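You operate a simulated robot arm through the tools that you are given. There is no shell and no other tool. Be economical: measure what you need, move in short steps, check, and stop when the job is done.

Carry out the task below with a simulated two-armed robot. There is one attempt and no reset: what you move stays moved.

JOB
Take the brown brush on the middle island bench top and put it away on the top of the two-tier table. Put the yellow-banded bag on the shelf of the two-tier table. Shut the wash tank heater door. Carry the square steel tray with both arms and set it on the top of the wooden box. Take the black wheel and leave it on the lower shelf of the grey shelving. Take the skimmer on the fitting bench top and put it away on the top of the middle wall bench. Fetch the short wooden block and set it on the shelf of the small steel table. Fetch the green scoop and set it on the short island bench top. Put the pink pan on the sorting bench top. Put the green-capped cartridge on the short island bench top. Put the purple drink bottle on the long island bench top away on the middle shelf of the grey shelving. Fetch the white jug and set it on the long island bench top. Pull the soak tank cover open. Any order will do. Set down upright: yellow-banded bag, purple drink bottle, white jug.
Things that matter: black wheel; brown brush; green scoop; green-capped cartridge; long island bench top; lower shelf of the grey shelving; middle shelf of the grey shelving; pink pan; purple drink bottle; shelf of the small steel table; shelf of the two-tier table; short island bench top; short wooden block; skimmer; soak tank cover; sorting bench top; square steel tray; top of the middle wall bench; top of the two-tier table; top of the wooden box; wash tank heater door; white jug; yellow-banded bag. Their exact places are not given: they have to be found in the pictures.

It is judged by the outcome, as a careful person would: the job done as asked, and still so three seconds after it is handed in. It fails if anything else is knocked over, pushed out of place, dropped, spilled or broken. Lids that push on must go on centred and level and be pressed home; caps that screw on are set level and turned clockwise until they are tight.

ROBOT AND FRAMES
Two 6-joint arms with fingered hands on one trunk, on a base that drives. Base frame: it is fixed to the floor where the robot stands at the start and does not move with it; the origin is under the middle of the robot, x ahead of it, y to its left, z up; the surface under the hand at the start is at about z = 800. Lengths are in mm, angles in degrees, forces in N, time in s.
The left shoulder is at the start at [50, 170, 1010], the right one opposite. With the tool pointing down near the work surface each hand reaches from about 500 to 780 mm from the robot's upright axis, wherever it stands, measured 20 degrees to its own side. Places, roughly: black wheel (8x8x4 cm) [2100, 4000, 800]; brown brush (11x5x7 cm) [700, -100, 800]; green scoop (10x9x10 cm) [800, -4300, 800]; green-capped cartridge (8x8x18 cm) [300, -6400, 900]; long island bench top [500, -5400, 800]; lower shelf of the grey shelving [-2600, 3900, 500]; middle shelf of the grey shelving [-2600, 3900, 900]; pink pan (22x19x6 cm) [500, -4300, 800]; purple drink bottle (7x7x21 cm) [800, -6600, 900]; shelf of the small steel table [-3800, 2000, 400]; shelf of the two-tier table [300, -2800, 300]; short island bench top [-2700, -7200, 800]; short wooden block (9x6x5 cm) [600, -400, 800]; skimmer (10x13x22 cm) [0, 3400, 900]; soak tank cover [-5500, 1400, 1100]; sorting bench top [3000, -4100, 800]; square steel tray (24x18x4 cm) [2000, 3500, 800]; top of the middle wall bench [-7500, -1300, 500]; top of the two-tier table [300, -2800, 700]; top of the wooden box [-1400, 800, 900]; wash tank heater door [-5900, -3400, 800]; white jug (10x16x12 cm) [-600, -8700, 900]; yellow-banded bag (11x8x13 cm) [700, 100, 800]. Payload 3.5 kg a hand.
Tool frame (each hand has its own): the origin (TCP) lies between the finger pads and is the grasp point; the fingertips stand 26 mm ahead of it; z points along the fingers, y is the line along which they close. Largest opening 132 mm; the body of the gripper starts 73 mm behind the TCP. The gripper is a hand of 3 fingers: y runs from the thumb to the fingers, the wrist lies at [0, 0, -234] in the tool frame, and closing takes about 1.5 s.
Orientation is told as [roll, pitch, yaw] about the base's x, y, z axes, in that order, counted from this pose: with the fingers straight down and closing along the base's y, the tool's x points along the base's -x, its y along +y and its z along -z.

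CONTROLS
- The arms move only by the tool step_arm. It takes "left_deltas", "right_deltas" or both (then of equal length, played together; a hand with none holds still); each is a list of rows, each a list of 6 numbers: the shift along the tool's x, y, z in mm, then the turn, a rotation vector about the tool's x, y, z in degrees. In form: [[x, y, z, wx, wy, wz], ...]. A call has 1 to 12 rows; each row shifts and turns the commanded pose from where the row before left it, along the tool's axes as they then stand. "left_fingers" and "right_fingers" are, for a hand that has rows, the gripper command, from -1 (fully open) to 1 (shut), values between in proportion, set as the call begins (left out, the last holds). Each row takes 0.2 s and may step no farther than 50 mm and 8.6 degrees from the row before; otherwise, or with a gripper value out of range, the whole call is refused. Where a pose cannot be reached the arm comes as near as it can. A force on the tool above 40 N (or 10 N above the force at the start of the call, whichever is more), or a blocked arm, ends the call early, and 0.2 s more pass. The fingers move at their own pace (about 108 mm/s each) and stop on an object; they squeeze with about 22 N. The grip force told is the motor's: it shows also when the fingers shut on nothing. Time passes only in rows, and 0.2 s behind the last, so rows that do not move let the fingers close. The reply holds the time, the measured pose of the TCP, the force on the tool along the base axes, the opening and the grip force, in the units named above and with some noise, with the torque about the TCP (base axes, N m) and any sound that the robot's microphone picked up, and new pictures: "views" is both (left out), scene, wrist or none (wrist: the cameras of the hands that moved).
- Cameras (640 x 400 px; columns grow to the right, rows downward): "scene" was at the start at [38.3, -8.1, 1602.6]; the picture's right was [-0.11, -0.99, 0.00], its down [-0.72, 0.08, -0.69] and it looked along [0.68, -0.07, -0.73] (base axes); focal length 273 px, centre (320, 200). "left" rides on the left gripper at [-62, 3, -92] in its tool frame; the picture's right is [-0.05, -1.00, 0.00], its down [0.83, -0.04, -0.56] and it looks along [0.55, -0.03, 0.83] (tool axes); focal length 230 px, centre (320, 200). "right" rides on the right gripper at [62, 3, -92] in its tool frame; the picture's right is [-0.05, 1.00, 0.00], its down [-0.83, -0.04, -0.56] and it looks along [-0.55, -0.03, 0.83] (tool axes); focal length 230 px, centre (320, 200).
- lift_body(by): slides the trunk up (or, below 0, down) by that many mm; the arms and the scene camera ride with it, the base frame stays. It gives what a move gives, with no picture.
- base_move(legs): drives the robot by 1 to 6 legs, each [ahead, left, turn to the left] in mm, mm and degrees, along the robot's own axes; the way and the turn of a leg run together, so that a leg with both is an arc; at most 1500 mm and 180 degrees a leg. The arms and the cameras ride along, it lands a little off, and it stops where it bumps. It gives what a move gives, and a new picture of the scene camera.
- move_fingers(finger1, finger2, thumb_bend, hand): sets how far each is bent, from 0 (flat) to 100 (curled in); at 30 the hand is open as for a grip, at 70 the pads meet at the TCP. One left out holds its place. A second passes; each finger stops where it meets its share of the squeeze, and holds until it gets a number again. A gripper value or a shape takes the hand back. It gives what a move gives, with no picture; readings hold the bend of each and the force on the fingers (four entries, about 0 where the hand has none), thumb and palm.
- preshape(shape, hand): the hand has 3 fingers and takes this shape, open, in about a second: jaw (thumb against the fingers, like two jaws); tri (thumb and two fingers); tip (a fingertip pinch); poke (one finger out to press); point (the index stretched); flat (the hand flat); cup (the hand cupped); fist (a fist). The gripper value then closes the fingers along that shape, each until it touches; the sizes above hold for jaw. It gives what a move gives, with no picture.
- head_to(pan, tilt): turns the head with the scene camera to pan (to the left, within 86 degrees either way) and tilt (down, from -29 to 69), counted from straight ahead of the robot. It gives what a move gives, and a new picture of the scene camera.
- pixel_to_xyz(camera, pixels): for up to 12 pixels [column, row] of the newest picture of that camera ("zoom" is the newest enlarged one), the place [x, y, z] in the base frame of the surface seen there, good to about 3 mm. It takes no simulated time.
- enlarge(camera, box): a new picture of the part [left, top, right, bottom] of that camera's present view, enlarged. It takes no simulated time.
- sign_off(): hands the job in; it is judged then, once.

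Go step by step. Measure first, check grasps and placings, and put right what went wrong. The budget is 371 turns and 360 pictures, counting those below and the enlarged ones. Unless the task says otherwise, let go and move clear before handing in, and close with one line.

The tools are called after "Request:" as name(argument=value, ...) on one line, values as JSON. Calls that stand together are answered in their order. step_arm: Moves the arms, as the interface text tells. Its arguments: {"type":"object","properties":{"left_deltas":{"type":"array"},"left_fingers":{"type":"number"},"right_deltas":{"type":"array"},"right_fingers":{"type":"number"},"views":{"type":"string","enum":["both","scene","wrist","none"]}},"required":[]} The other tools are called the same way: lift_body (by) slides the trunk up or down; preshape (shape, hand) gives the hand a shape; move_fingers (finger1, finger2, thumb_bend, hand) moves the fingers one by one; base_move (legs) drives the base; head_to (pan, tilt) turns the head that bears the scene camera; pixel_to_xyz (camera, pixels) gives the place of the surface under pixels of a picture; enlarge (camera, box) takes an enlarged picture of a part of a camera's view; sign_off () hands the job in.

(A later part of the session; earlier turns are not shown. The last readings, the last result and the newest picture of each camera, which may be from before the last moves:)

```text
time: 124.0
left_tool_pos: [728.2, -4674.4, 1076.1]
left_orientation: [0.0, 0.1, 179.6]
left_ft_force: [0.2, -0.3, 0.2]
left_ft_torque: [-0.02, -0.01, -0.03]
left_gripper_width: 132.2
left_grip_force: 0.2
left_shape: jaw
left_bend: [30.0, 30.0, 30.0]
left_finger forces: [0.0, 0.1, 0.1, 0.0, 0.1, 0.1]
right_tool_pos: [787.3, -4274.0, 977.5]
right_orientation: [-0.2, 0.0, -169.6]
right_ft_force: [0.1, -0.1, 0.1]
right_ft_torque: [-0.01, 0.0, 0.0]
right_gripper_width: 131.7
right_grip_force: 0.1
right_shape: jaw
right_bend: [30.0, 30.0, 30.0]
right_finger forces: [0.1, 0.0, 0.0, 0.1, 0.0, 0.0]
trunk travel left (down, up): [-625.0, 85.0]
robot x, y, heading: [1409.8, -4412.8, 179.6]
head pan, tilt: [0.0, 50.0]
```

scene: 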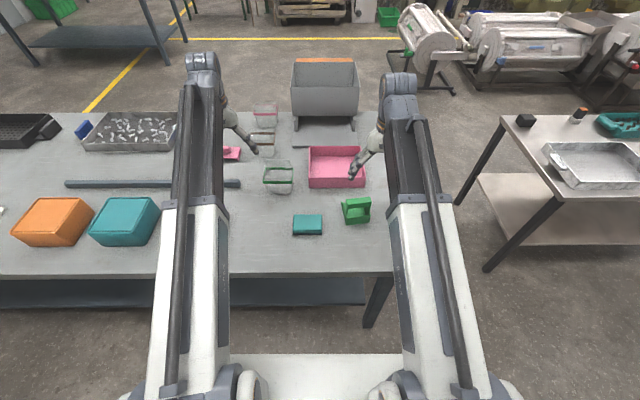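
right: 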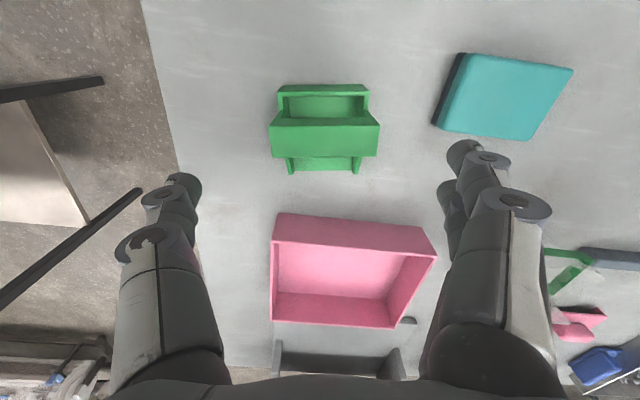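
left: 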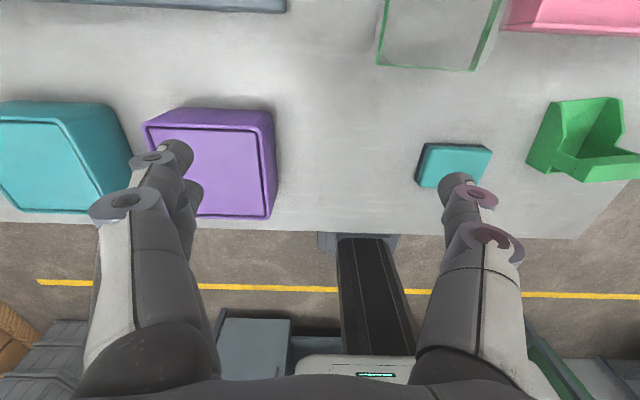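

It is aligned. I'll measure the bar's top face once more for its x extent.

Request:
pixel_to_xyz(camera="right", pixels=[[325, 122], [325, 138], [325, 153], [272, 140], [377, 140]])

```text
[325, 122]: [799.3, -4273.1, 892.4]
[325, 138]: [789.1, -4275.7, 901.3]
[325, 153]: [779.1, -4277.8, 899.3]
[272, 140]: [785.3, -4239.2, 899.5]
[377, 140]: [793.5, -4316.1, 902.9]
```

The bar centre is at x 788. I'll go down 103 mm, close and lift.

Request:
step_arm(right_deltas=[[0, 3, 35, 0, 0, 0], [0, 0, 35, 0, 0, 0], [0, 0, 33, 0, 0, 0]], views="none")

Request:
step_arm(right_deltas=[[0, 0, 0, 0, 0, 0], [0, 0, 0, 0, 0, 0], [0, 0, 0, 0, 0, 0], [0, 0, 0, 0, 0, 0], [0, 0, 0, 0, 0, 0], [0, 0, 0, 0, 0, 0], [0, 0, 0, 0, 0, 0]], right_fingers=1, views="none")

Request:
step_arm(right_deltas=[[0, 0, -40, 0, 0, 0], [0, 0, -40, 0, 0, 0], [0, 0, -40, 0, 0, 0], [0, 0, -40, 0, 0, 0]], views="wrist")

```text
time: 124.8
left_tool_pos: [728.8, -4674.5, 1076.7]
left_orientation: [0.1, 0.0, 179.6]
left_ft_force: [0.1, 0.0, 0.7]
left_ft_torque: [0.0, -0.02, 0.02]
left_gripper_width: 131.8
left_grip_force: 0.1
left_shape: jaw
left_bend: [30.0, 30.0, 30.0]
left_finger forces: [0.1, 0.1, 0.0, 0.1, 0.0, 0.0]
right_tool_pos: [787.2, -4276.6, 875.1]
right_orientation: [-0.2, 0.0, -169.7]
right_ft_force: [-0.7, -0.7, -0.6]
right_ft_torque: [0.02, 0.01, -0.01]
right_gripper_width: 131.7
right_grip_force: 0.1
right_shape: jaw
right_bend: [30.0, 30.0, 30.0]
right_finger forces: [0.1, 0.0, 0.0, 0.0, 0.0, 0.1]
trunk travel left (down, up): [-625.0, 85.0]
robot x, y, heading: [1403.7, -4411.7, 179.7]
head pan, tilt: [0.0, 50.0]
```

```text
time: 126.5
left_tool_pos: [728.5, -4674.4, 1078.1]
left_orientation: [0.0, 0.2, 179.5]
left_ft_force: [0.1, -0.6, 0.7]
left_ft_torque: [0.04, -0.03, -0.01]
left_gripper_width: 131.6
left_grip_force: 0.2
left_shape: jaw
left_bend: [30.0, 30.0, 30.0]
left_finger forces: [0.0, 0.0, 0.0, 0.0, 0.0, 0.0]
right_tool_pos: [787.4, -4277.3, 876.0]
right_orientation: [-0.1, 0.0, -169.7]
right_ft_force: [-0.6, 0.2, -0.2]
right_ft_torque: [0.01, 0.0, 0.0]
right_gripper_width: 74.8
right_grip_force: 22.2
right_shape: jaw
right_bend: [72.0, 71.0, 71.0]
right_finger forces: [9.9, 11.7, 0.1, 0.0, 19.9, 0.0]
trunk travel left (down, up): [-625.0, 85.0]
robot x, y, heading: [1409.9, -4411.7, 179.7]
head pan, tilt: [0.0, 50.0]
```

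```text
time: 127.5
left_tool_pos: [728.7, -4673.1, 1076.9]
left_orientation: [0.1, 0.0, 179.5]
left_ft_force: [-0.5, -1.2, -0.2]
left_ft_torque: [-0.01, 0.0, 0.01]
left_gripper_width: 132.1
left_grip_force: 0.0
left_shape: jaw
left_bend: [30.0, 30.0, 30.0]
left_finger forces: [0.0, 0.1, 0.0, 0.0, 0.0, 0.0]
right_tool_pos: [786.4, -4278.3, 1036.2]
right_orientation: [-0.1, -0.1, -169.7]
right_ft_force: [-0.9, 0.6, -0.4]
right_ft_torque: [0.01, 0.01, -0.02]
right_gripper_width: 75.0
right_grip_force: 22.3
right_shape: jaw
right_bend: [72.0, 71.0, 71.0]
right_finger forces: [10.6, 11.8, 0.0, 0.0, 20.0, 0.0]
trunk travel left (down, up): [-625.0, 85.0]
robot x, y, heading: [1406.3, -4411.0, 179.5]
head pan, tilt: [0.0, 50.0]
```

right: 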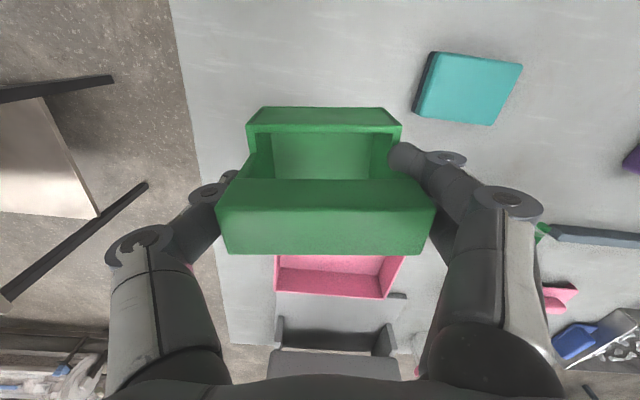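

The scoop is held. Before driving closer for the pan, I'll use the last left-camera picture to see how far my base reaches: the grey piece at (330,241).

Request:
pixel_to_xyz(camera="left", pixels=[[325, 241], [390, 241], [360, 243], [300, 228], [560, 235], [250, 292]])

```text
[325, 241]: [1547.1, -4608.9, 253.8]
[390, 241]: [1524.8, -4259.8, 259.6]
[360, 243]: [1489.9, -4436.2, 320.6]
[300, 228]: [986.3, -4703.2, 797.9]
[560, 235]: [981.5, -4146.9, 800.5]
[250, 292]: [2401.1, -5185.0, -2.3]
```

The base is only about ±200 wide and nothing shows ahead of it, so there's room. I'll shift right 225 and ahead 36, bring the left hand over the pan's east wall, and turn it 90°.

Request:
base_move(legs=[[36, -225, 0]])

Request:
step_arm(left_deltas=[[-17, -39, 15, 0, 0, 0], [-17, -39, 15, 0, 0, 0], [-17, -39, 15, 0, 0, 0], [0, 0, 0, 0, 0, -8.5], [0, 0, 0, 0, 0, -8.5], [0, 0, 0, 0, 0, -8.5], [0, 0, 0, 0, 0, -8.5], [0, 0, 0, 0, 0, -8.5], [0, 0, 0, 0, 0, -8.5], [0, 0, 0, 0, 0, -8.5], [0, 0, 0, 0, 0, -8.5], [0, 0, 0, 0, 0, -8.5]], left_fingers=0, views="none")

Request:
step_arm(left_deltas=[[0, 0, 0, 0, 0, -8.5], [0, 0, 0, 0, 0, -5]], views="both")

```text
time: 129.2
left_tool_pos: [691.3, -4443.1, 1077.7]
left_orientation: [0.0, 0.1, 179.3]
left_ft_force: [-0.4, -0.3, -0.6]
left_ft_torque: [0.02, -0.08, -0.04]
left_gripper_width: 132.0
left_grip_force: 0.2
left_shape: jaw
left_bend: [30.0, 30.0, 30.0]
left_finger forces: [0.0, 0.1, 0.0, 0.0, 0.0, 0.0]
right_tool_pos: [750.5, -4047.6, 1034.7]
right_orientation: [0.0, 0.0, -169.8]
right_ft_force: [-0.9, 0.1, -0.6]
right_ft_torque: [0.0, 0.0, -0.02]
right_gripper_width: 74.9
right_grip_force: 21.7
right_shape: jaw
right_bend: [72.0, 71.0, 71.0]
right_finger forces: [10.6, 11.9, 0.1, 0.0, 19.9, 0.0]
trunk travel left (down, up): [-625.0, 85.0]
robot x, y, heading: [1374.0, -4182.4, 179.6]
head pan, tilt: [0.0, 50.0]
```

scene: 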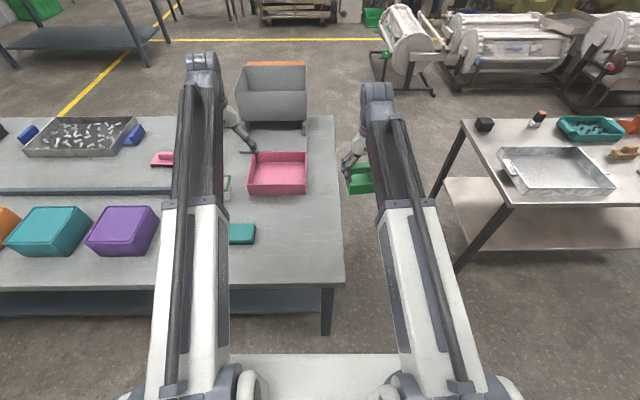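

```text
time: 131.8
left_tool_pos: [642.7, -4326.5, 1032.5]
left_orientation: [0.0, 0.0, -104.0]
left_ft_force: [0.2, -0.4, 0.2]
left_ft_torque: [0.0, 0.01, 0.02]
left_gripper_width: 66.7
left_grip_force: 0.0
left_shape: jaw
left_bend: [73.0, 73.0, 70.0]
left_finger forces: [0.0, 0.0, 0.0, 0.0, 0.1, 0.0]
right_tool_pos: [750.3, -4048.1, 1034.2]
right_orientation: [-0.1, 0.0, -169.8]
right_ft_force: [0.3, 0.0, -1.4]
right_ft_torque: [0.04, 0.0, 0.01]
right_gripper_width: 75.3
right_grip_force: 22.2
right_shape: jaw
right_bend: [72.0, 71.0, 71.0]
right_finger forces: [10.6, 12.0, 0.0, 0.1, 20.1, 0.0]
trunk travel left (down, up): [-625.0, 85.0]
robot x, y, heading: [1364.1, -4183.5, 179.4]
head pan, tilt: [0.0, 50.0]
```

```text
time: 132.4
left_tool_pos: [641.8, -4333.5, 1032.0]
left_orientation: [0.0, 0.1, -98.9]
left_ft_force: [0.0, -0.6, -0.5]
left_ft_torque: [0.0, -0.01, -0.01]
left_gripper_width: 66.9
left_grip_force: 0.1
left_shape: jaw
left_bend: [73.0, 73.0, 70.0]
left_finger forces: [0.0, 0.0, 0.0, 0.1, 0.1, 0.0]
left hand out of reach, approached as far as the arm can: row 1, 2
right_tool_pos: [751.5, -4049.0, 1034.6]
right_orientation: [-0.2, 0.0, -169.9]
right_ft_force: [0.2, -0.2, -0.6]
right_ft_torque: [0.0, -0.03, 0.01]
right_gripper_width: 75.0
right_grip_force: 21.9
right_shape: jaw
right_bend: [72.0, 71.0, 71.0]
right_finger forces: [10.6, 12.0, 0.1, 0.0, 20.0, 0.0]
trunk travel left (down, up): [-625.0, 85.0]
robot x, y, heading: [1371.1, -4180.5, 179.3]
head pan, tilt: [0.0, 50.0]
```

scene: 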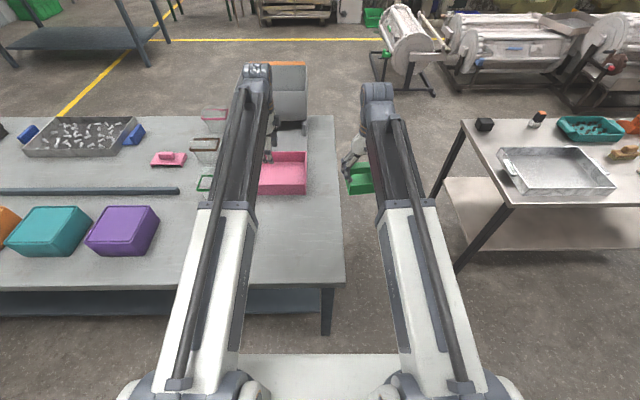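
left: 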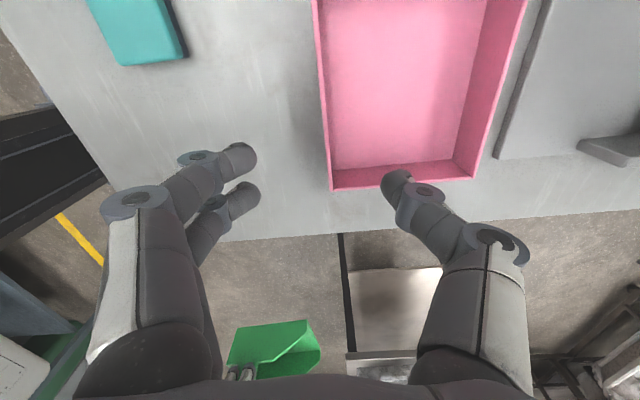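

The left wrist hits its yaw limit about 9° short. If the target lies further to my left the limit eases, so I'll strafe right 130, shift the hand back, and finish the turn.

Request:
base_move(legs=[[0, -135, 0]])

Request:
step_arm(left_deltas=[[-33, 5, 0, 0, 0, 0], [-33, 5, 0, 0, 0, 0], [-33, 5, 0, 0, 0, 0], [-33, 5, 0, 0, 0, 0], [0, 0, 0, 0, 0, -8]], views="wrist")

```text
time: 133.7
left_tool_pos: [644.3, -4197.3, 1031.9]
left_orientation: [0.0, 0.1, -99.2]
left_ft_force: [0.0, 0.8, -0.6]
left_ft_torque: [-0.03, -0.02, 0.02]
left_gripper_width: 66.9
left_grip_force: 0.1
left_shape: jaw
left_bend: [73.0, 73.0, 70.0]
left_finger forces: [0.1, 0.0, 0.1, 0.0, 0.0, 0.1]
right_tool_pos: [752.3, -3911.6, 1033.5]
right_orientation: [0.0, 0.1, -169.9]
right_ft_force: [0.2, -0.2, -0.1]
right_ft_torque: [0.0, 0.01, -0.01]
right_gripper_width: 75.1
right_grip_force: 22.0
right_shape: jaw
right_bend: [72.0, 71.0, 71.0]
right_finger forces: [10.6, 11.9, 0.0, 0.0, 20.0, 0.0]
trunk travel left (down, up): [-625.0, 85.0]
robot x, y, heading: [1374.0, -4050.2, 179.4]
head pan, tilt: [0.0, 50.0]
```

scene: 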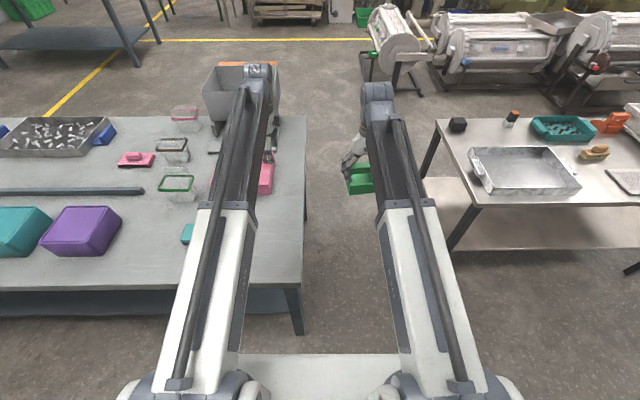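

```text
time: 134.9
left_tool_pos: [645.0, -4330.7, 1030.7]
left_orientation: [0.0, 0.0, -91.0]
left_ft_force: [0.6, 0.7, -0.8]
left_ft_torque: [0.01, 0.03, -0.02]
left_gripper_width: 66.4
left_grip_force: 0.0
left_shape: jaw
left_bend: [73.0, 73.0, 70.0]
left_finger forces: [0.0, 0.0, 0.1, 0.1, 0.0, 0.0]
left hand out of reach, approached as far as the arm can: row 4
right_tool_pos: [752.8, -3912.5, 1034.4]
right_orientation: [-0.2, -0.1, -169.9]
right_ft_force: [0.2, 0.4, -0.8]
right_ft_torque: [-0.02, -0.02, 0.02]
right_gripper_width: 75.2
right_grip_force: 21.7
right_shape: jaw
right_bend: [72.0, 71.0, 71.0]
right_finger forces: [10.7, 11.9, 0.0, 0.0, 20.0, 0.0]
trunk travel left (down, up): [-625.0, 85.0]
robot x, y, heading: [1371.1, -4048.0, 179.3]
head pan, tilt: [0.0, 50.0]
```

left: 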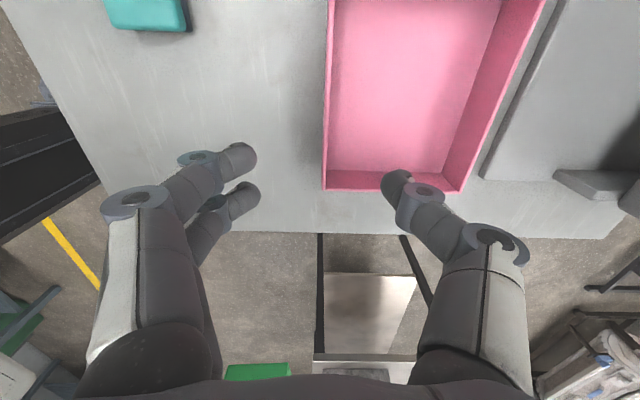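

The yaw is now -91. I'll measure the east wall's rim, near column 327, to centre the fingers on it.

Request:
pixel_to_xyz(camera="left", pixels=[[329, 20], [328, 60], [327, 100], [327, 150], [332, 100], [324, 100], [340, 182], [335, 60]])

```text
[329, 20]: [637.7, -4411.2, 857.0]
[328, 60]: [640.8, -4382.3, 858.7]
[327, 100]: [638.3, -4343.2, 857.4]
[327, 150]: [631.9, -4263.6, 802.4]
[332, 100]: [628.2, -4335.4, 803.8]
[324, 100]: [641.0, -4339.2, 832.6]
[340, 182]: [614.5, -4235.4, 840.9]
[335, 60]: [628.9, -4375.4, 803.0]
```

The wall is at x 639 and the rim at z 858. I'll centre on it, go down to TCP z 836 and close.

Request:
step_arm(left_deltas=[[-3, -6, 45, 0, 0, 0], [0, 0, 45, 0, 0, 0], [0, 0, 45, 0, 0, 0], [0, 0, 40, 0, 0, 0], [0, 0, 19, 0, 0, 0]], views="wrist")

```text
time: 136.1
left_tool_pos: [639.6, -4333.6, 835.5]
left_orientation: [0.0, 0.0, -91.3]
left_ft_force: [0.3, 0.2, 1.0]
left_ft_torque: [-0.01, 0.0, 0.0]
left_gripper_width: 66.2
left_grip_force: 0.1
left_shape: jaw
left_bend: [73.0, 73.0, 70.0]
left_finger forces: [0.1, 0.0, 0.0, 0.0, 0.1, 0.0]
right_tool_pos: [752.9, -3912.0, 1033.8]
right_orientation: [-0.1, 0.0, -169.9]
right_ft_force: [-0.4, -1.5, -0.8]
right_ft_torque: [-0.04, -0.02, 0.01]
right_gripper_width: 75.0
right_grip_force: 21.4
right_shape: jaw
right_bend: [72.0, 71.0, 71.0]
right_finger forces: [10.6, 11.9, 0.1, 0.1, 19.9, 0.0]
trunk travel left (down, up): [-625.0, 85.0]
robot x, y, heading: [1375.2, -4047.9, 179.5]
head pan, tilt: [0.0, 50.0]
```

left: 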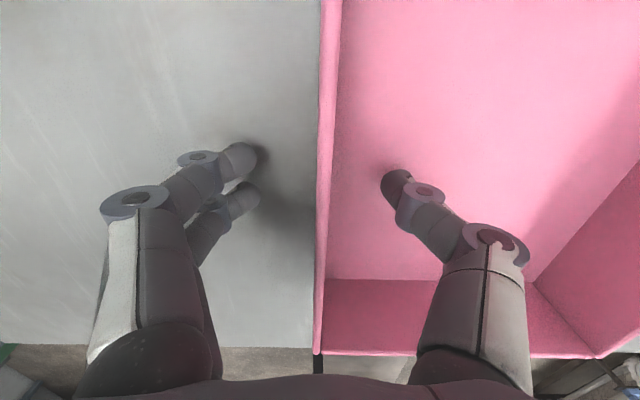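

The wall sits between the fingers. I'll close and lift 15 mm to test.

Request:
step_arm(left_deltas=[[0, 0, 0, 0, 0, 0], [0, 0, 0, 0, 0, 0], [0, 0, 0, 0, 0, 0], [0, 0, 0, 0, 0, 0], [0, 0, 0, 0, 0, 0], [0, 0, 0, 0, 0, 0], [0, 0, 0, 0, 0, 0], [0, 0, 0, 0, 0, 0]], left_fingers=1, views="none")

Request:
step_arm(left_deltas=[[0, 0, -10, 0, 0, 0], [0, 0, -10, 0, 0, 0]], views="wrist")

```text
time: 137.9
left_tool_pos: [639.1, -4333.8, 834.9]
left_orientation: [0.1, 0.1, -91.2]
left_ft_force: [0.5, 0.1, 0.1]
left_ft_torque: [0.0, -0.01, 0.0]
left_gripper_width: 0.1
left_grip_force: 22.0
left_shape: jaw
left_bend: [70.0, 70.0, 70.0]
left_finger forces: [10.0, 9.8, 0.0, 0.0, 19.3, 0.0]
right_tool_pos: [753.0, -3912.6, 1034.6]
right_orientation: [-0.1, 0.1, -169.9]
right_ft_force: [0.8, 0.3, -0.6]
right_ft_torque: [-0.01, -0.02, -0.06]
right_gripper_width: 74.8
right_grip_force: 21.8
right_shape: jaw
right_bend: [72.0, 71.0, 71.0]
right_finger forces: [10.5, 11.9, 0.0, 0.0, 20.0, 0.0]
trunk travel left (down, up): [-625.0, 85.0]
robot x, y, heading: [1372.8, -4044.3, 179.4]
head pan, tilt: [0.0, 50.0]
```

```text
time: 138.5
left_tool_pos: [639.7, -4333.4, 855.5]
left_orientation: [0.1, 0.1, -91.2]
left_ft_force: [-0.9, -0.4, -2.6]
left_ft_torque: [0.01, -0.07, 0.01]
left_gripper_width: 0.4
left_grip_force: 21.9
left_shape: jaw
left_bend: [70.0, 70.0, 70.0]
left_finger forces: [10.4, 10.0, 0.0, 0.0, 21.0, 0.1]
right_tool_pos: [752.7, -3912.0, 1035.0]
right_orientation: [-0.1, -0.1, -169.9]
right_ft_force: [-0.2, -0.8, -1.9]
right_ft_torque: [-0.01, 0.01, 0.0]
right_gripper_width: 75.0
right_grip_force: 22.0
right_shape: jaw
right_bend: [72.0, 71.0, 71.0]
right_finger forces: [10.6, 11.9, 0.1, 0.0, 19.9, 0.0]
trunk travel left (down, up): [-625.0, 85.0]
robot x, y, heading: [1372.9, -4052.7, 179.5]
head pan, tilt: [0.0, 50.0]
```

left: 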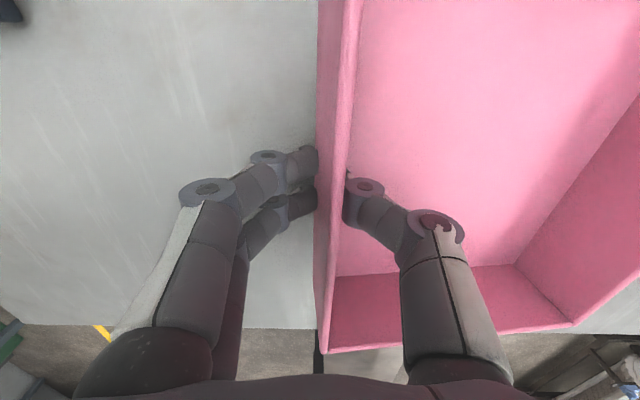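

It lifts (about 2.6 N). I'll raise it more and check the tilt in the scene view.

Request:
step_arm(left_deltas=[[0, 0, -20, 0, 0, 0], [0, 0, -30, 0, 0, 0], [0, 0, -30, 0, 0, 0], [0, 0, -30, 0, 0, 0]], views="both")

```text
time: 139.5
left_tool_pos: [640.3, -4333.2, 967.8]
left_orientation: [0.1, 0.1, -91.1]
left_ft_force: [-0.6, -0.5, -3.3]
left_ft_torque: [0.03, -0.34, -0.01]
left_gripper_width: 0.1
left_grip_force: 22.2
left_shape: jaw
left_bend: [70.0, 70.0, 69.0]
left_finger forces: [11.3, 12.9, 0.0, 0.0, 25.6, 0.0]
right_tool_pos: [752.3, -3913.0, 1033.9]
right_orientation: [-0.1, -0.1, -169.8]
right_ft_force: [-0.5, 0.2, -1.6]
right_ft_torque: [0.02, 0.02, -0.02]
right_gripper_width: 75.0
right_grip_force: 22.5
right_shape: jaw
right_bend: [72.0, 71.0, 71.0]
right_finger forces: [10.6, 11.9, 0.0, 0.1, 19.9, 0.0]
trunk travel left (down, up): [-625.0, 85.0]
robot x, y, heading: [1373.0, -4046.8, 179.6]
head pan, tilt: [0.0, 50.0]
```

scene: 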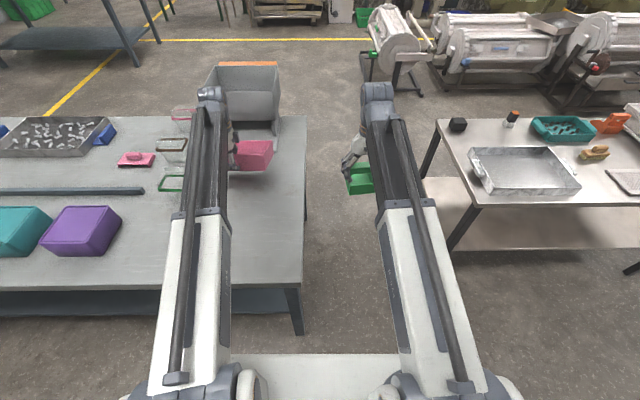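
left: 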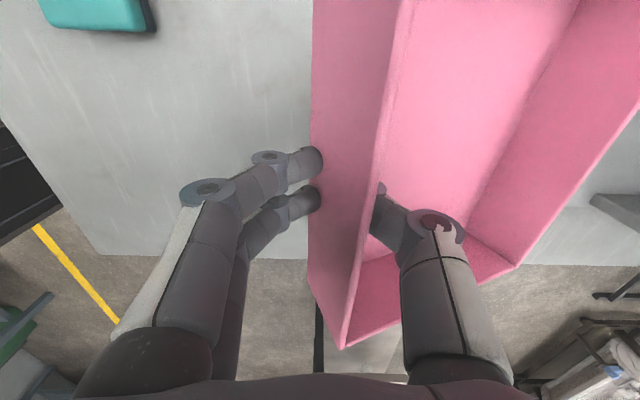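

The pan is heavy enough (3.3 N) to sag about 35° in the grip, but it is held. I'll raise it further and check whether it settles before moving.

Request:
step_arm(left_deltas=[[0, 0, -25, 0, 0, 0], [0, 0, -25, 0, 0, 0], [0, 0, -25, 0, 0, 0], [0, 0, -25, 0, 0, 0], [0, 0, -25, 0, 0, 0], [0, 0, 0, 0, 0, 0], [0, 0, 0, 0, 0, 0]], views="both")

```text
time: 141.1
left_tool_pos: [657.5, -4329.3, 1087.4]
left_orientation: [0.0, 0.1, -91.2]
left_ft_force: [0.2, 0.6, -3.5]
left_ft_torque: [0.02, -0.29, 0.0]
left_gripper_width: 0.2
left_grip_force: 22.1
left_shape: jaw
left_bend: [70.0, 71.0, 69.0]
left_finger forces: [11.3, 12.4, 0.0, 0.0, 24.7, 0.0]
left hand out of reach, approached as far as the arm can: row 2, 3, 4, 5
right_tool_pos: [753.2, -3911.9, 1034.5]
right_orientation: [-0.1, 0.0, -170.0]
right_ft_force: [0.2, 0.2, -0.6]
right_ft_torque: [0.02, -0.02, 0.05]
right_gripper_width: 75.0
right_grip_force: 22.1
right_shape: jaw
right_bend: [72.0, 71.0, 71.0]
right_finger forces: [10.6, 11.8, 0.0, 0.0, 20.0, 0.1]
trunk travel left (down, up): [-625.0, 85.0]
robot x, y, heading: [1371.9, -4049.5, 179.4]
head pan, tilt: [0.0, 50.0]
```

scene: 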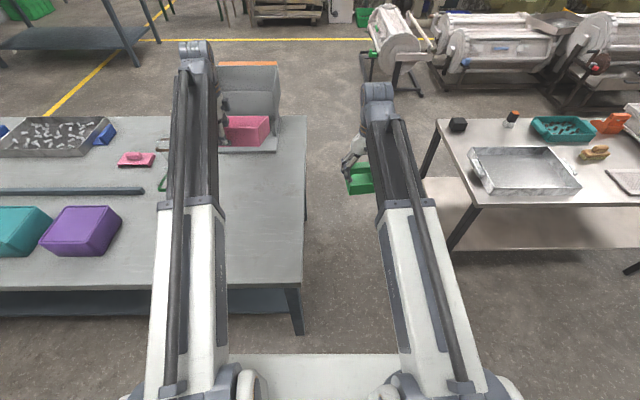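
left: 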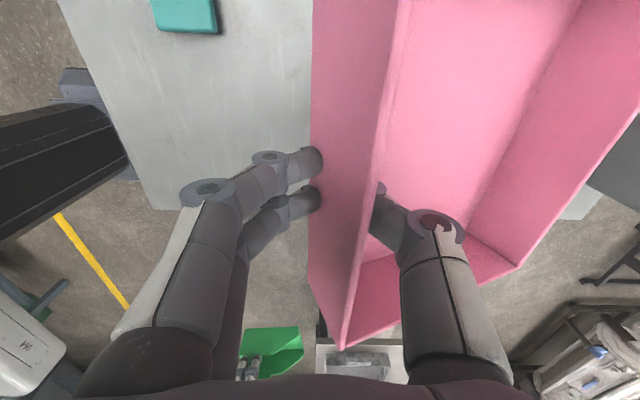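

The tilt has settled and the grip is firm. I'll back off, turn to face north, then inspect the sorting bench.

Request:
base_move(legs=[[-300, 0, 0], [0, 0, -90]])

Request:
head_to(pan=-80, tilt=30)

```text
time: 146.9
left_tool_pos: [1364.9, -3346.5, 1088.3]
left_orientation: [0.0, 0.1, -179.3]
left_ft_force: [0.2, 0.6, -2.8]
left_ft_torque: [-0.3, 0.0, -0.01]
left_gripper_width: 0.1
left_grip_force: 21.9
left_shape: jaw
left_bend: [70.0, 71.0, 69.0]
left_finger forces: [10.8, 11.5, 0.0, 0.1, 23.6, 0.0]
right_tool_pos: [1785.3, -3425.7, 1035.3]
right_orientation: [-0.2, 0.0, 102.2]
right_ft_force: [-0.3, 0.6, 0.1]
right_ft_torque: [0.0, 0.02, -0.02]
right_gripper_width: 74.8
right_grip_force: 22.2
right_shape: jaw
right_bend: [72.0, 71.0, 71.0]
right_finger forces: [10.0, 11.8, 0.0, 0.0, 20.0, 0.0]
trunk travel left (down, up): [-625.0, 85.0]
robot x, y, heading: [1669.5, -4048.7, 91.2]
head pan, tilt: [0.0, 50.0]
```

scene: 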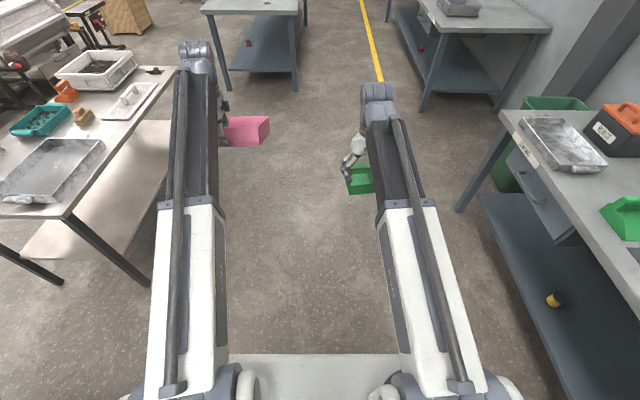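

```text
time: 148.4
left_tool_pos: [1364.2, -3346.3, 1087.8]
left_orientation: [0.0, 0.1, -179.2]
left_ft_force: [0.4, 0.4, -3.1]
left_ft_torque: [-0.31, -0.03, 0.03]
left_gripper_width: 0.0
left_grip_force: 21.8
left_shape: jaw
left_bend: [70.0, 71.0, 69.0]
left_finger forces: [10.7, 11.5, 0.0, 0.0, 23.6, 0.0]
right_tool_pos: [1784.7, -3425.5, 1034.4]
right_orientation: [-0.2, 0.0, 102.2]
right_ft_force: [0.5, -0.2, -0.6]
right_ft_torque: [0.0, 0.02, -0.02]
right_gripper_width: 74.5
right_grip_force: 22.0
right_shape: jaw
right_bend: [72.0, 71.0, 71.0]
right_finger forces: [10.1, 11.8, 0.0, 0.0, 19.8, 0.0]
trunk travel left (down, up): [-625.0, 85.0]
robot x, y, heading: [1671.4, -4048.1, 91.7]
head pan, tilt: [-80.0, 30.0]
```

scene: 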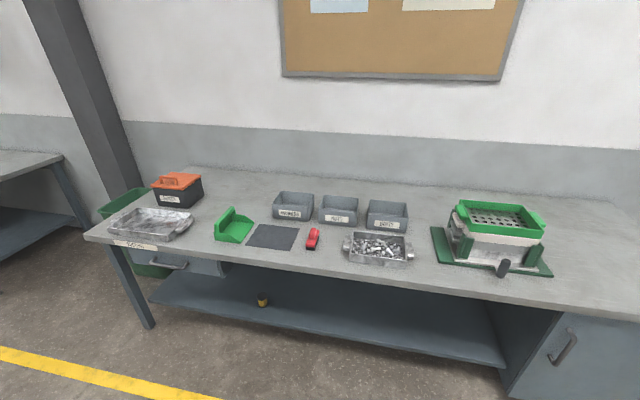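

There is free space at the south end near (595,260). I'll measure it.

Request:
pixel_to_xyz(camera="scene", pixels=[[595, 260], [575, 300], [620, 300], [552, 275], [545, 215], [600, 230], [420, 268], [430, 285], [400, 190], [635, 250]])

```text
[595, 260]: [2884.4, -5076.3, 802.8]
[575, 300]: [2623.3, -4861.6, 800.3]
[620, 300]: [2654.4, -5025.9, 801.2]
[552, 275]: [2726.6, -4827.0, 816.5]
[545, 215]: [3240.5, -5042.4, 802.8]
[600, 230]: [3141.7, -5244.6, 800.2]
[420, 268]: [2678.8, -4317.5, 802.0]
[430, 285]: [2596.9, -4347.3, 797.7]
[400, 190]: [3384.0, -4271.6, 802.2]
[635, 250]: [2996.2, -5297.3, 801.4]
```

I'll place the pan at about (2690–2875, -5080), turning to heading 0 and strafing right to y of about -5363.

Request:
base_move(legs=[[0, 0, -91.5], [0, -1310, 0]])

Request:
head_to(pan=15, tilt=35)

```text
time: 158.9
left_tool_pos: [2366.7, -5087.0, 1088.9]
left_orientation: [0.0, 0.1, 88.5]
left_ft_force: [0.2, 0.5, -3.2]
left_ft_torque: [0.0, 0.31, 0.0]
left_gripper_width: 0.0
left_grip_force: 21.1
left_shape: jaw
left_bend: [70.0, 71.0, 69.0]
left_finger forces: [10.2, 11.3, 0.0, 0.1, 22.9, 0.0]
right_tool_pos: [2269.6, -5502.3, 1034.7]
right_orientation: [-0.1, 0.0, 9.9]
right_ft_force: [-0.7, 0.0, -1.4]
right_ft_torque: [0.02, -0.02, 0.0]
right_gripper_width: 74.6
right_grip_force: 21.7
right_shape: jaw
right_bend: [72.0, 71.0, 71.0]
right_finger forces: [9.4, 11.8, 0.1, 0.0, 19.8, 0.1]
trunk travel left (down, up): [-625.0, 85.0]
robot x, y, heading: [1649.6, -5362.4, -0.9]
head pan, tilt: [-80.0, 30.0]
```

scene: 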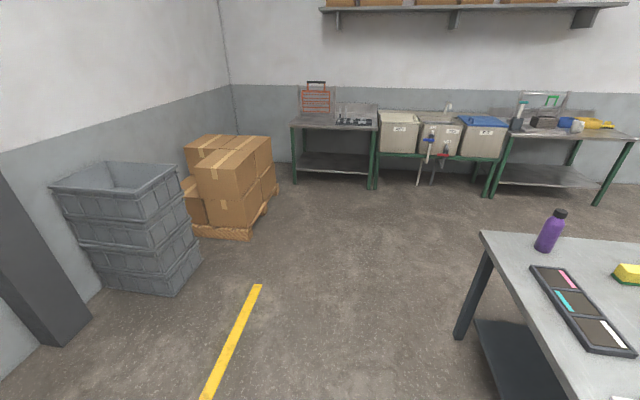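

```text
time: 160.6
left_tool_pos: [2365.3, -5086.4, 1087.4]
left_orientation: [-0.1, 0.1, 88.5]
left_ft_force: [0.3, 0.0, -2.8]
left_ft_torque: [-0.02, 0.33, 0.01]
left_gripper_width: 0.0
left_grip_force: 22.2
left_shape: jaw
left_bend: [70.0, 71.0, 69.0]
left_finger forces: [10.4, 11.2, 0.0, 0.0, 22.9, 0.1]
right_tool_pos: [2270.3, -5502.3, 1034.1]
right_orientation: [-0.1, 0.0, 9.8]
right_ft_force: [0.3, 0.5, -1.5]
right_ft_torque: [-0.01, 0.01, 0.0]
right_gripper_width: 74.7
right_grip_force: 21.6
right_shape: jaw
right_bend: [72.0, 71.0, 71.0]
right_finger forces: [9.5, 11.8, 0.0, 0.1, 19.7, 0.0]
trunk travel left (down, up): [-625.0, 85.0]
robot x, y, heading: [1650.6, -5363.9, -0.7]
head pan, tilt: [15.0, 35.0]
```

scene: 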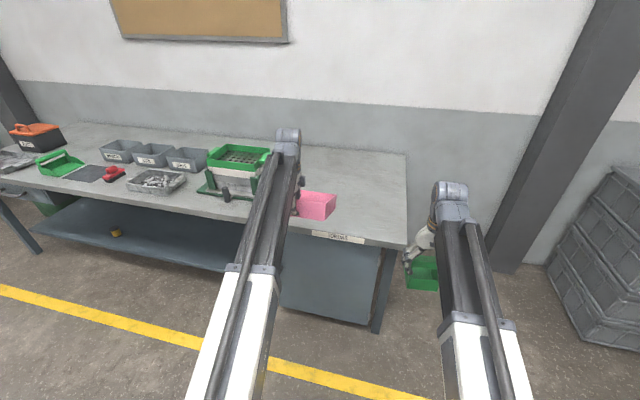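

The pan hangs ahead of the free south end. I'll drive in 330 mm, then lower in steps.

Request:
base_move(legs=[[330, 0, 0.8]])

Request:
step_arm(left_deltas=[[0, 0, 40, 0, 0, 0], [0, 0, 40, 0, 0, 0], [0, 0, 40, 0, 0, 0]], views="both")

```text
time: 162.8
left_tool_pos: [2692.0, -5083.6, 1088.0]
left_orientation: [0.0, 0.1, 88.9]
left_ft_force: [-0.5, -0.3, -4.1]
left_ft_torque: [-0.02, 0.34, -0.02]
left_gripper_width: 0.2
left_grip_force: 21.8
left_shape: jaw
left_bend: [70.0, 71.0, 69.0]
left_finger forces: [10.2, 11.2, 0.0, 0.0, 22.9, 0.0]
right_tool_pos: [2598.4, -5502.1, 1032.5]
right_orientation: [-0.1, 0.1, 10.3]
right_ft_force: [0.4, -0.3, -0.9]
right_ft_torque: [0.0, 0.0, 0.0]
right_gripper_width: 74.6
right_grip_force: 22.2
right_shape: jaw
right_bend: [72.0, 71.0, 71.0]
right_finger forces: [9.3, 11.8, 0.0, 0.0, 19.7, 0.0]
trunk travel left (down, up): [-625.0, 85.0]
robot x, y, heading: [1980.0, -5366.1, -0.2]
head pan, tilt: [15.0, 35.0]
```

scene: 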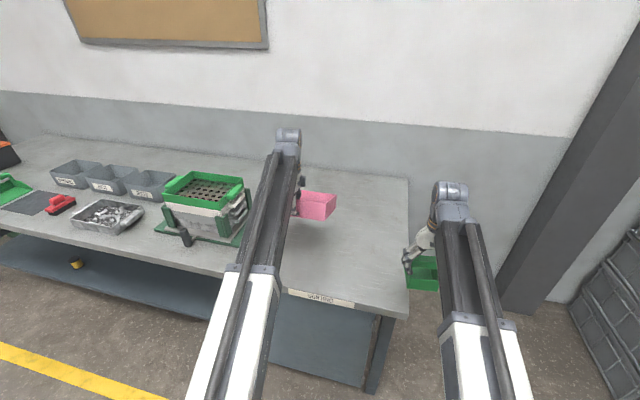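

```text
time: 163.6
left_tool_pos: [2691.2, -5082.7, 966.8]
left_orientation: [-0.1, 0.2, 89.0]
left_ft_force: [0.2, -0.1, -3.4]
left_ft_torque: [-0.05, 0.28, -0.01]
left_gripper_width: 0.0
left_grip_force: 22.2
left_shape: jaw
left_bend: [70.0, 71.0, 69.0]
left_finger forces: [10.3, 11.1, 0.0, 0.0, 22.9, 0.1]
right_tool_pos: [2598.6, -5499.8, 1034.5]
right_orientation: [-0.1, 0.0, 10.3]
right_ft_force: [0.5, 0.1, -2.0]
right_ft_torque: [-0.02, 0.04, 0.03]
right_gripper_width: 74.9
right_grip_force: 22.0
right_shape: jaw
right_bend: [72.0, 71.0, 71.0]
right_finger forces: [9.3, 11.8, 0.1, 0.1, 19.7, 0.1]
trunk travel left (down, up): [-625.0, 85.0]
robot x, y, heading: [1975.8, -5367.4, -0.5]
head pan, tilt: [15.0, 35.0]
```

scene: 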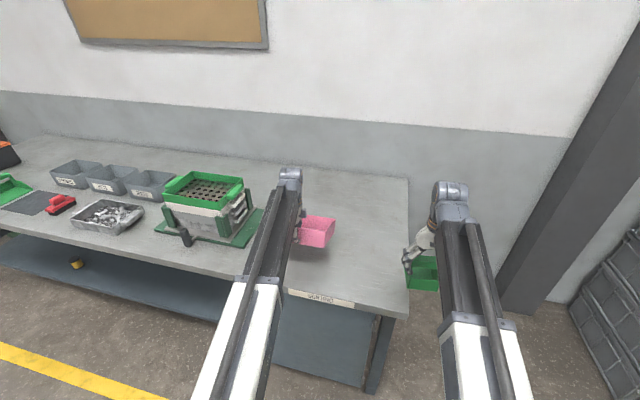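
left: 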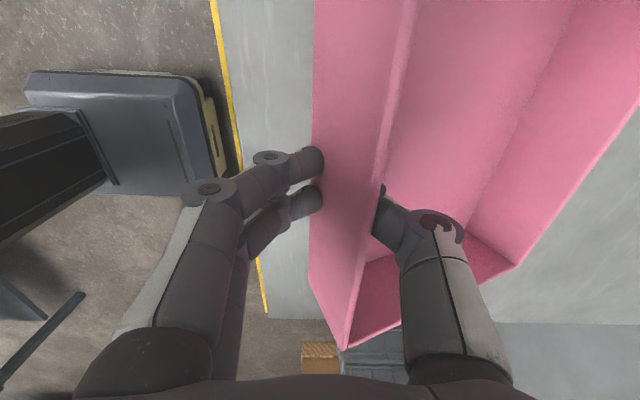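

I'll take the chance to measure my own base's front, seen at (200,130), and continue lowering in small steps.

Request:
pixel_to_xyz(camera="left", pixels=[[205, 130], [180, 90], [195, 185], [228, 150], [60, 130]])

Request:
step_arm(left_deltas=[[0, 0, 20, 0, 0, 0], [0, 0, 15, 0, 0, 0], [0, 0, 15, 0, 0, 0], [0, 0, 15, 0, 0, 0], [0, 0, 15, 0, 0, 0], [0, 0, 15, 0, 0, 0], [0, 0, 15, 0, 0, 0]], views="wrist")

```text
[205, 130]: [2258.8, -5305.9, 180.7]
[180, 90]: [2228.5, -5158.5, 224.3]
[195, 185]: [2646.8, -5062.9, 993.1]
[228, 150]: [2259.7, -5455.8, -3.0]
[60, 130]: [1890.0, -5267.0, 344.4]
```

```text
time: 165.2
left_tool_pos: [2692.1, -5083.6, 858.0]
left_orientation: [0.0, 0.1, 89.0]
left_ft_force: [0.2, 0.5, -2.5]
left_ft_torque: [-0.02, -0.01, 0.02]
left_gripper_width: 0.0
left_grip_force: 21.6
left_shape: jaw
left_bend: [70.0, 70.0, 70.0]
left_finger forces: [10.2, 9.2, 0.0, 0.1, 19.7, 0.0]
right_tool_pos: [2598.3, -5501.6, 1034.9]
right_orientation: [-0.1, -0.1, 10.3]
right_ft_force: [0.5, 0.8, -0.3]
right_ft_torque: [0.02, 0.04, 0.0]
right_gripper_width: 74.8
right_grip_force: 21.9
right_shape: jaw
right_bend: [72.0, 71.0, 71.0]
right_finger forces: [9.3, 11.9, 0.0, 0.0, 19.6, 0.1]
trunk travel left (down, up): [-625.0, 85.0]
robot x, y, heading: [1977.7, -5368.2, -0.6]
head pan, tilt: [15.0, 35.0]
```

left: 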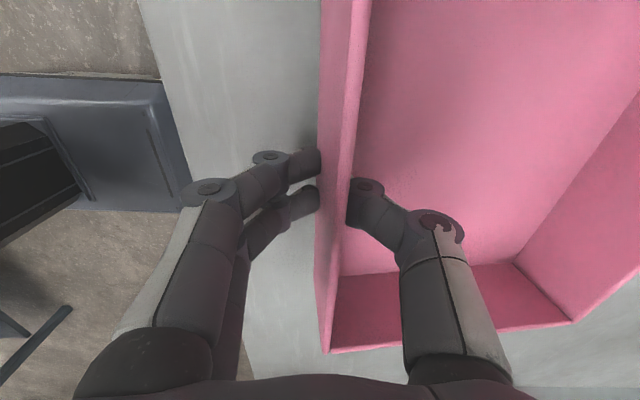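

My base front is 281 ahead of the axis. The pan is pivoting flat as it should; 22 mm remain. I'll lower and release.

Request:
step_arm(left_deltas=[[0, 0, 10, 0, 0, 0], [0, 0, 8, 0, 0, 0], [0, 0, 4, 0, 0, 0]], views="none")

Request:
step_arm(left_deltas=[[0, 0, 0, 0, 0, 0], [0, 0, 0, 0, 0, 0], [0, 0, 0, 0, 0, 0], [0, 0, 0, 0, 0, 0]], left_fingers=0.3, views="none")

Request:
step_arm(left_deltas=[[0, 0, -40, 0, 0, 0], [0, 0, -40, 0, 0, 0], [0, 0, -40, 0, 0, 0], [0, 0, -40, 0, 0, 0], [0, 0, -40, 0, 0, 0]], views="both")

```text
time: 166.0
left_tool_pos: [2690.7, -5084.5, 836.1]
left_orientation: [-0.1, 0.1, 89.0]
left_ft_force: [0.8, 0.0, -1.5]
left_ft_torque: [0.0, -0.01, 0.03]
left_gripper_width: 0.1
left_grip_force: 22.5
left_shape: jaw
left_bend: [70.0, 70.0, 70.0]
left_finger forces: [10.4, 9.7, 0.1, 0.0, 19.9, 0.1]
right_tool_pos: [2598.2, -5500.9, 1034.4]
right_orientation: [-0.1, 0.1, 10.4]
right_ft_force: [0.3, -0.1, -0.2]
right_ft_torque: [0.02, -0.01, -0.04]
right_gripper_width: 74.6
right_grip_force: 22.4
right_shape: jaw
right_bend: [72.0, 71.0, 71.0]
right_finger forces: [9.3, 11.9, 0.0, 0.0, 19.6, 0.1]
trunk travel left (down, up): [-625.0, 85.0]
robot x, y, heading: [1978.1, -5369.7, -0.2]
head pan, tilt: [15.0, 35.0]
```

```text
time: 167.0
left_tool_pos: [2691.3, -5083.6, 837.3]
left_orientation: [0.0, 0.2, 89.0]
left_ft_force: [-0.4, 0.5, -0.9]
left_ft_torque: [-0.01, -0.01, 0.01]
left_gripper_width: 45.8
left_grip_force: 0.0
left_shape: jaw
left_bend: [73.0, 73.0, 70.0]
left_finger forces: [0.1, 0.0, 0.0, 0.0, 0.0, 0.0]
right_tool_pos: [2598.0, -5500.2, 1033.7]
right_orientation: [-0.1, 0.0, 10.3]
right_ft_force: [0.1, 0.1, -0.7]
right_ft_torque: [-0.01, 0.01, -0.01]
right_gripper_width: 74.7
right_grip_force: 21.3
right_shape: jaw
right_bend: [72.0, 71.0, 71.0]
right_finger forces: [9.3, 11.8, 0.1, 0.0, 19.7, 0.0]
trunk travel left (down, up): [-625.0, 85.0]
robot x, y, heading: [1977.2, -5368.2, -0.5]
head pan, tilt: [15.0, 35.0]
```

```text
time: 168.2
left_tool_pos: [2693.4, -5083.8, 1036.3]
left_orientation: [0.0, 0.1, 89.0]
left_ft_force: [0.8, 0.7, -0.6]
left_ft_torque: [0.01, -0.01, -0.01]
left_gripper_width: 45.8
left_grip_force: 0.0
left_shape: jaw
left_bend: [73.0, 73.0, 70.0]
left_finger forces: [0.0, 0.0, 0.1, 0.1, 0.0, 0.0]
right_tool_pos: [2598.2, -5501.0, 1034.6]
right_orientation: [-0.1, 0.0, 10.3]
right_ft_force: [0.2, 0.5, -0.7]
right_ft_torque: [0.0, 0.04, 0.0]
right_gripper_width: 74.9
right_grip_force: 22.2
right_shape: jaw
right_bend: [72.0, 71.0, 71.0]
right_finger forces: [9.3, 11.9, 0.0, 0.0, 19.6, 0.0]
trunk travel left (down, up): [-625.0, 85.0]
robot x, y, heading: [1975.7, -5369.9, -0.6]
head pan, tilt: [15.0, 35.0]
```

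scene: 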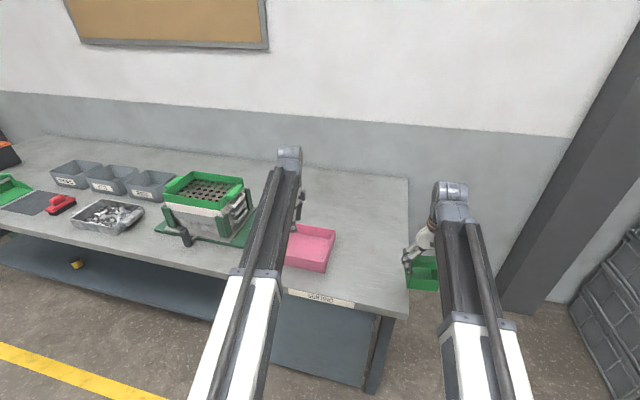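
left: 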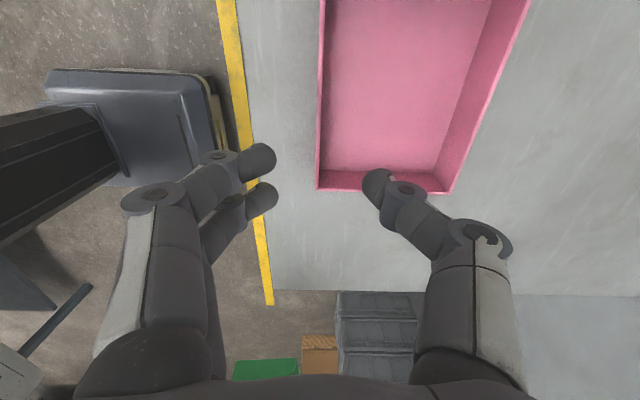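

The pan sits flat on the sorting bench. Next is the cartridge. I'll straighten the left hand and drive around the south end of the long island.

Request:
step_arm(left_deltas=[[0, 0, -4, 0, 0, 8.5], [0, 0, -4, 0, 0, 8.5], [0, 0, -4, 0, 0, 8.5], [0, 0, -4, 0, 0, 8.5], [0, 0, -4, 0, 0, 8.5], [0, 0, -4, 0, 0, 8.5], [0, 0, -4, 0, 0, 8.5], [0, 0, -4, 0, 0, 8.5], [0, 0, -4, 0, 0, 8.5], [0, 0, -4, 0, 0, 8.5], [0, 0, 0, 0, 0, 4.5]], left_fingers=-1, views="none")

Request:
base_move(legs=[[-480, 0, 0], [0, -1300, 0], [0, -620, 0]])

Request:
head_to(pan=-86, tilt=25)

```text
time: 170.6
left_tool_pos: [2689.9, -5083.8, 1076.5]
left_orientation: [0.0, 0.1, -0.6]
left_ft_force: [-0.4, 0.0, -0.2]
left_ft_torque: [-0.01, 0.01, 0.0]
left_gripper_width: 131.7
left_grip_force: 0.0
left_shape: jaw
left_bend: [30.0, 30.0, 30.0]
left_finger forces: [0.1, 0.0, 0.0, 0.0, 0.0, 0.1]
right_tool_pos: [2598.5, -5500.2, 1034.1]
right_orientation: [-0.1, 0.0, 10.4]
right_ft_force: [0.3, -0.2, -0.7]
right_ft_torque: [-0.03, -0.01, 0.01]
right_gripper_width: 74.4
right_grip_force: 21.5
right_shape: jaw
right_bend: [72.0, 71.0, 71.0]
right_finger forces: [9.3, 11.9, 0.0, 0.0, 19.7, 0.0]
trunk travel left (down, up): [-625.0, 85.0]
robot x, y, heading: [1976.0, -5369.7, -0.3]
head pan, tilt: [15.0, 35.0]
```

```text
time: 182.7
left_tool_pos: [2231.4, -6983.5, 1075.8]
left_orientation: [-0.1, 0.0, 1.2]
left_ft_force: [-0.9, -0.7, 0.4]
left_ft_torque: [0.01, 0.02, -0.03]
left_gripper_width: 131.8
left_grip_force: 0.1
left_shape: jaw
left_bend: [30.0, 30.0, 30.0]
left_finger forces: [0.1, 0.0, 0.1, 0.0, 0.1, 0.1]
right_tool_pos: [2150.2, -7404.7, 1035.1]
right_orientation: [-0.1, -0.2, 12.1]
right_ft_force: [0.1, 0.1, -1.1]
right_ft_torque: [0.01, -0.01, 0.01]
right_gripper_width: 74.6
right_grip_force: 22.2
right_shape: jaw
right_bend: [72.0, 71.0, 71.0]
right_finger forces: [9.4, 11.8, 0.0, 0.0, 19.7, 0.0]
trunk travel left (down, up): [-625.0, 85.0]
robot x, y, heading: [1523.8, -7288.8, 1.2]
head pan, tilt: [15.0, 35.0]
```

scene: 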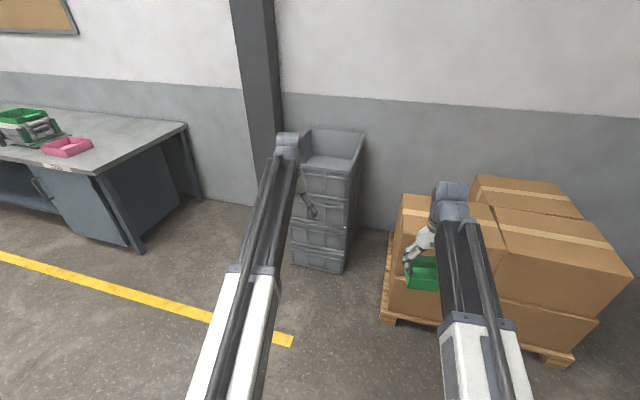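

```text
time: 184.4
left_tool_pos: [2231.4, -6984.6, 1076.3]
left_orientation: [-0.1, 0.0, 1.2]
left_ft_force: [-0.1, 0.4, 0.1]
left_ft_torque: [0.0, 0.02, -0.02]
left_gripper_width: 131.6
left_grip_force: 0.0
left_shape: jaw
left_bend: [30.0, 30.0, 30.0]
left_finger forces: [0.0, 0.0, 0.0, 0.0, 0.0, 0.1]
right_tool_pos: [2151.3, -7404.6, 1035.1]
right_orientation: [-0.2, 0.0, 12.0]
right_ft_force: [0.2, 0.4, -0.9]
right_ft_torque: [0.02, 0.03, -0.02]
right_gripper_width: 74.5
right_grip_force: 22.7
right_shape: jaw
right_bend: [72.0, 71.0, 71.0]
right_finger forces: [9.3, 11.8, 0.0, 0.0, 19.8, 0.0]
trunk travel left (down, up): [-625.0, 85.0]
robot x, y, heading: [1527.6, -7289.0, 1.5]
head pan, tilt: [-85.9, 25.0]
```

scene: 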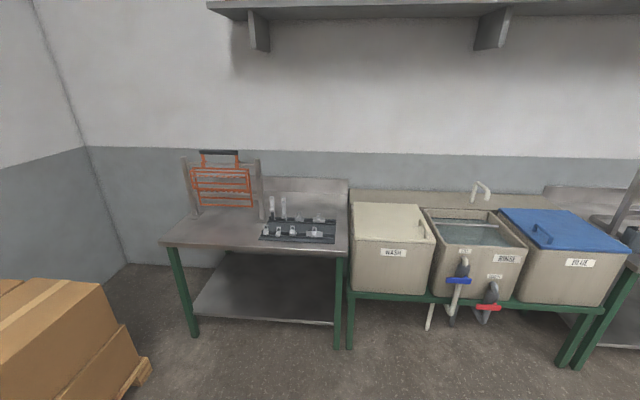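

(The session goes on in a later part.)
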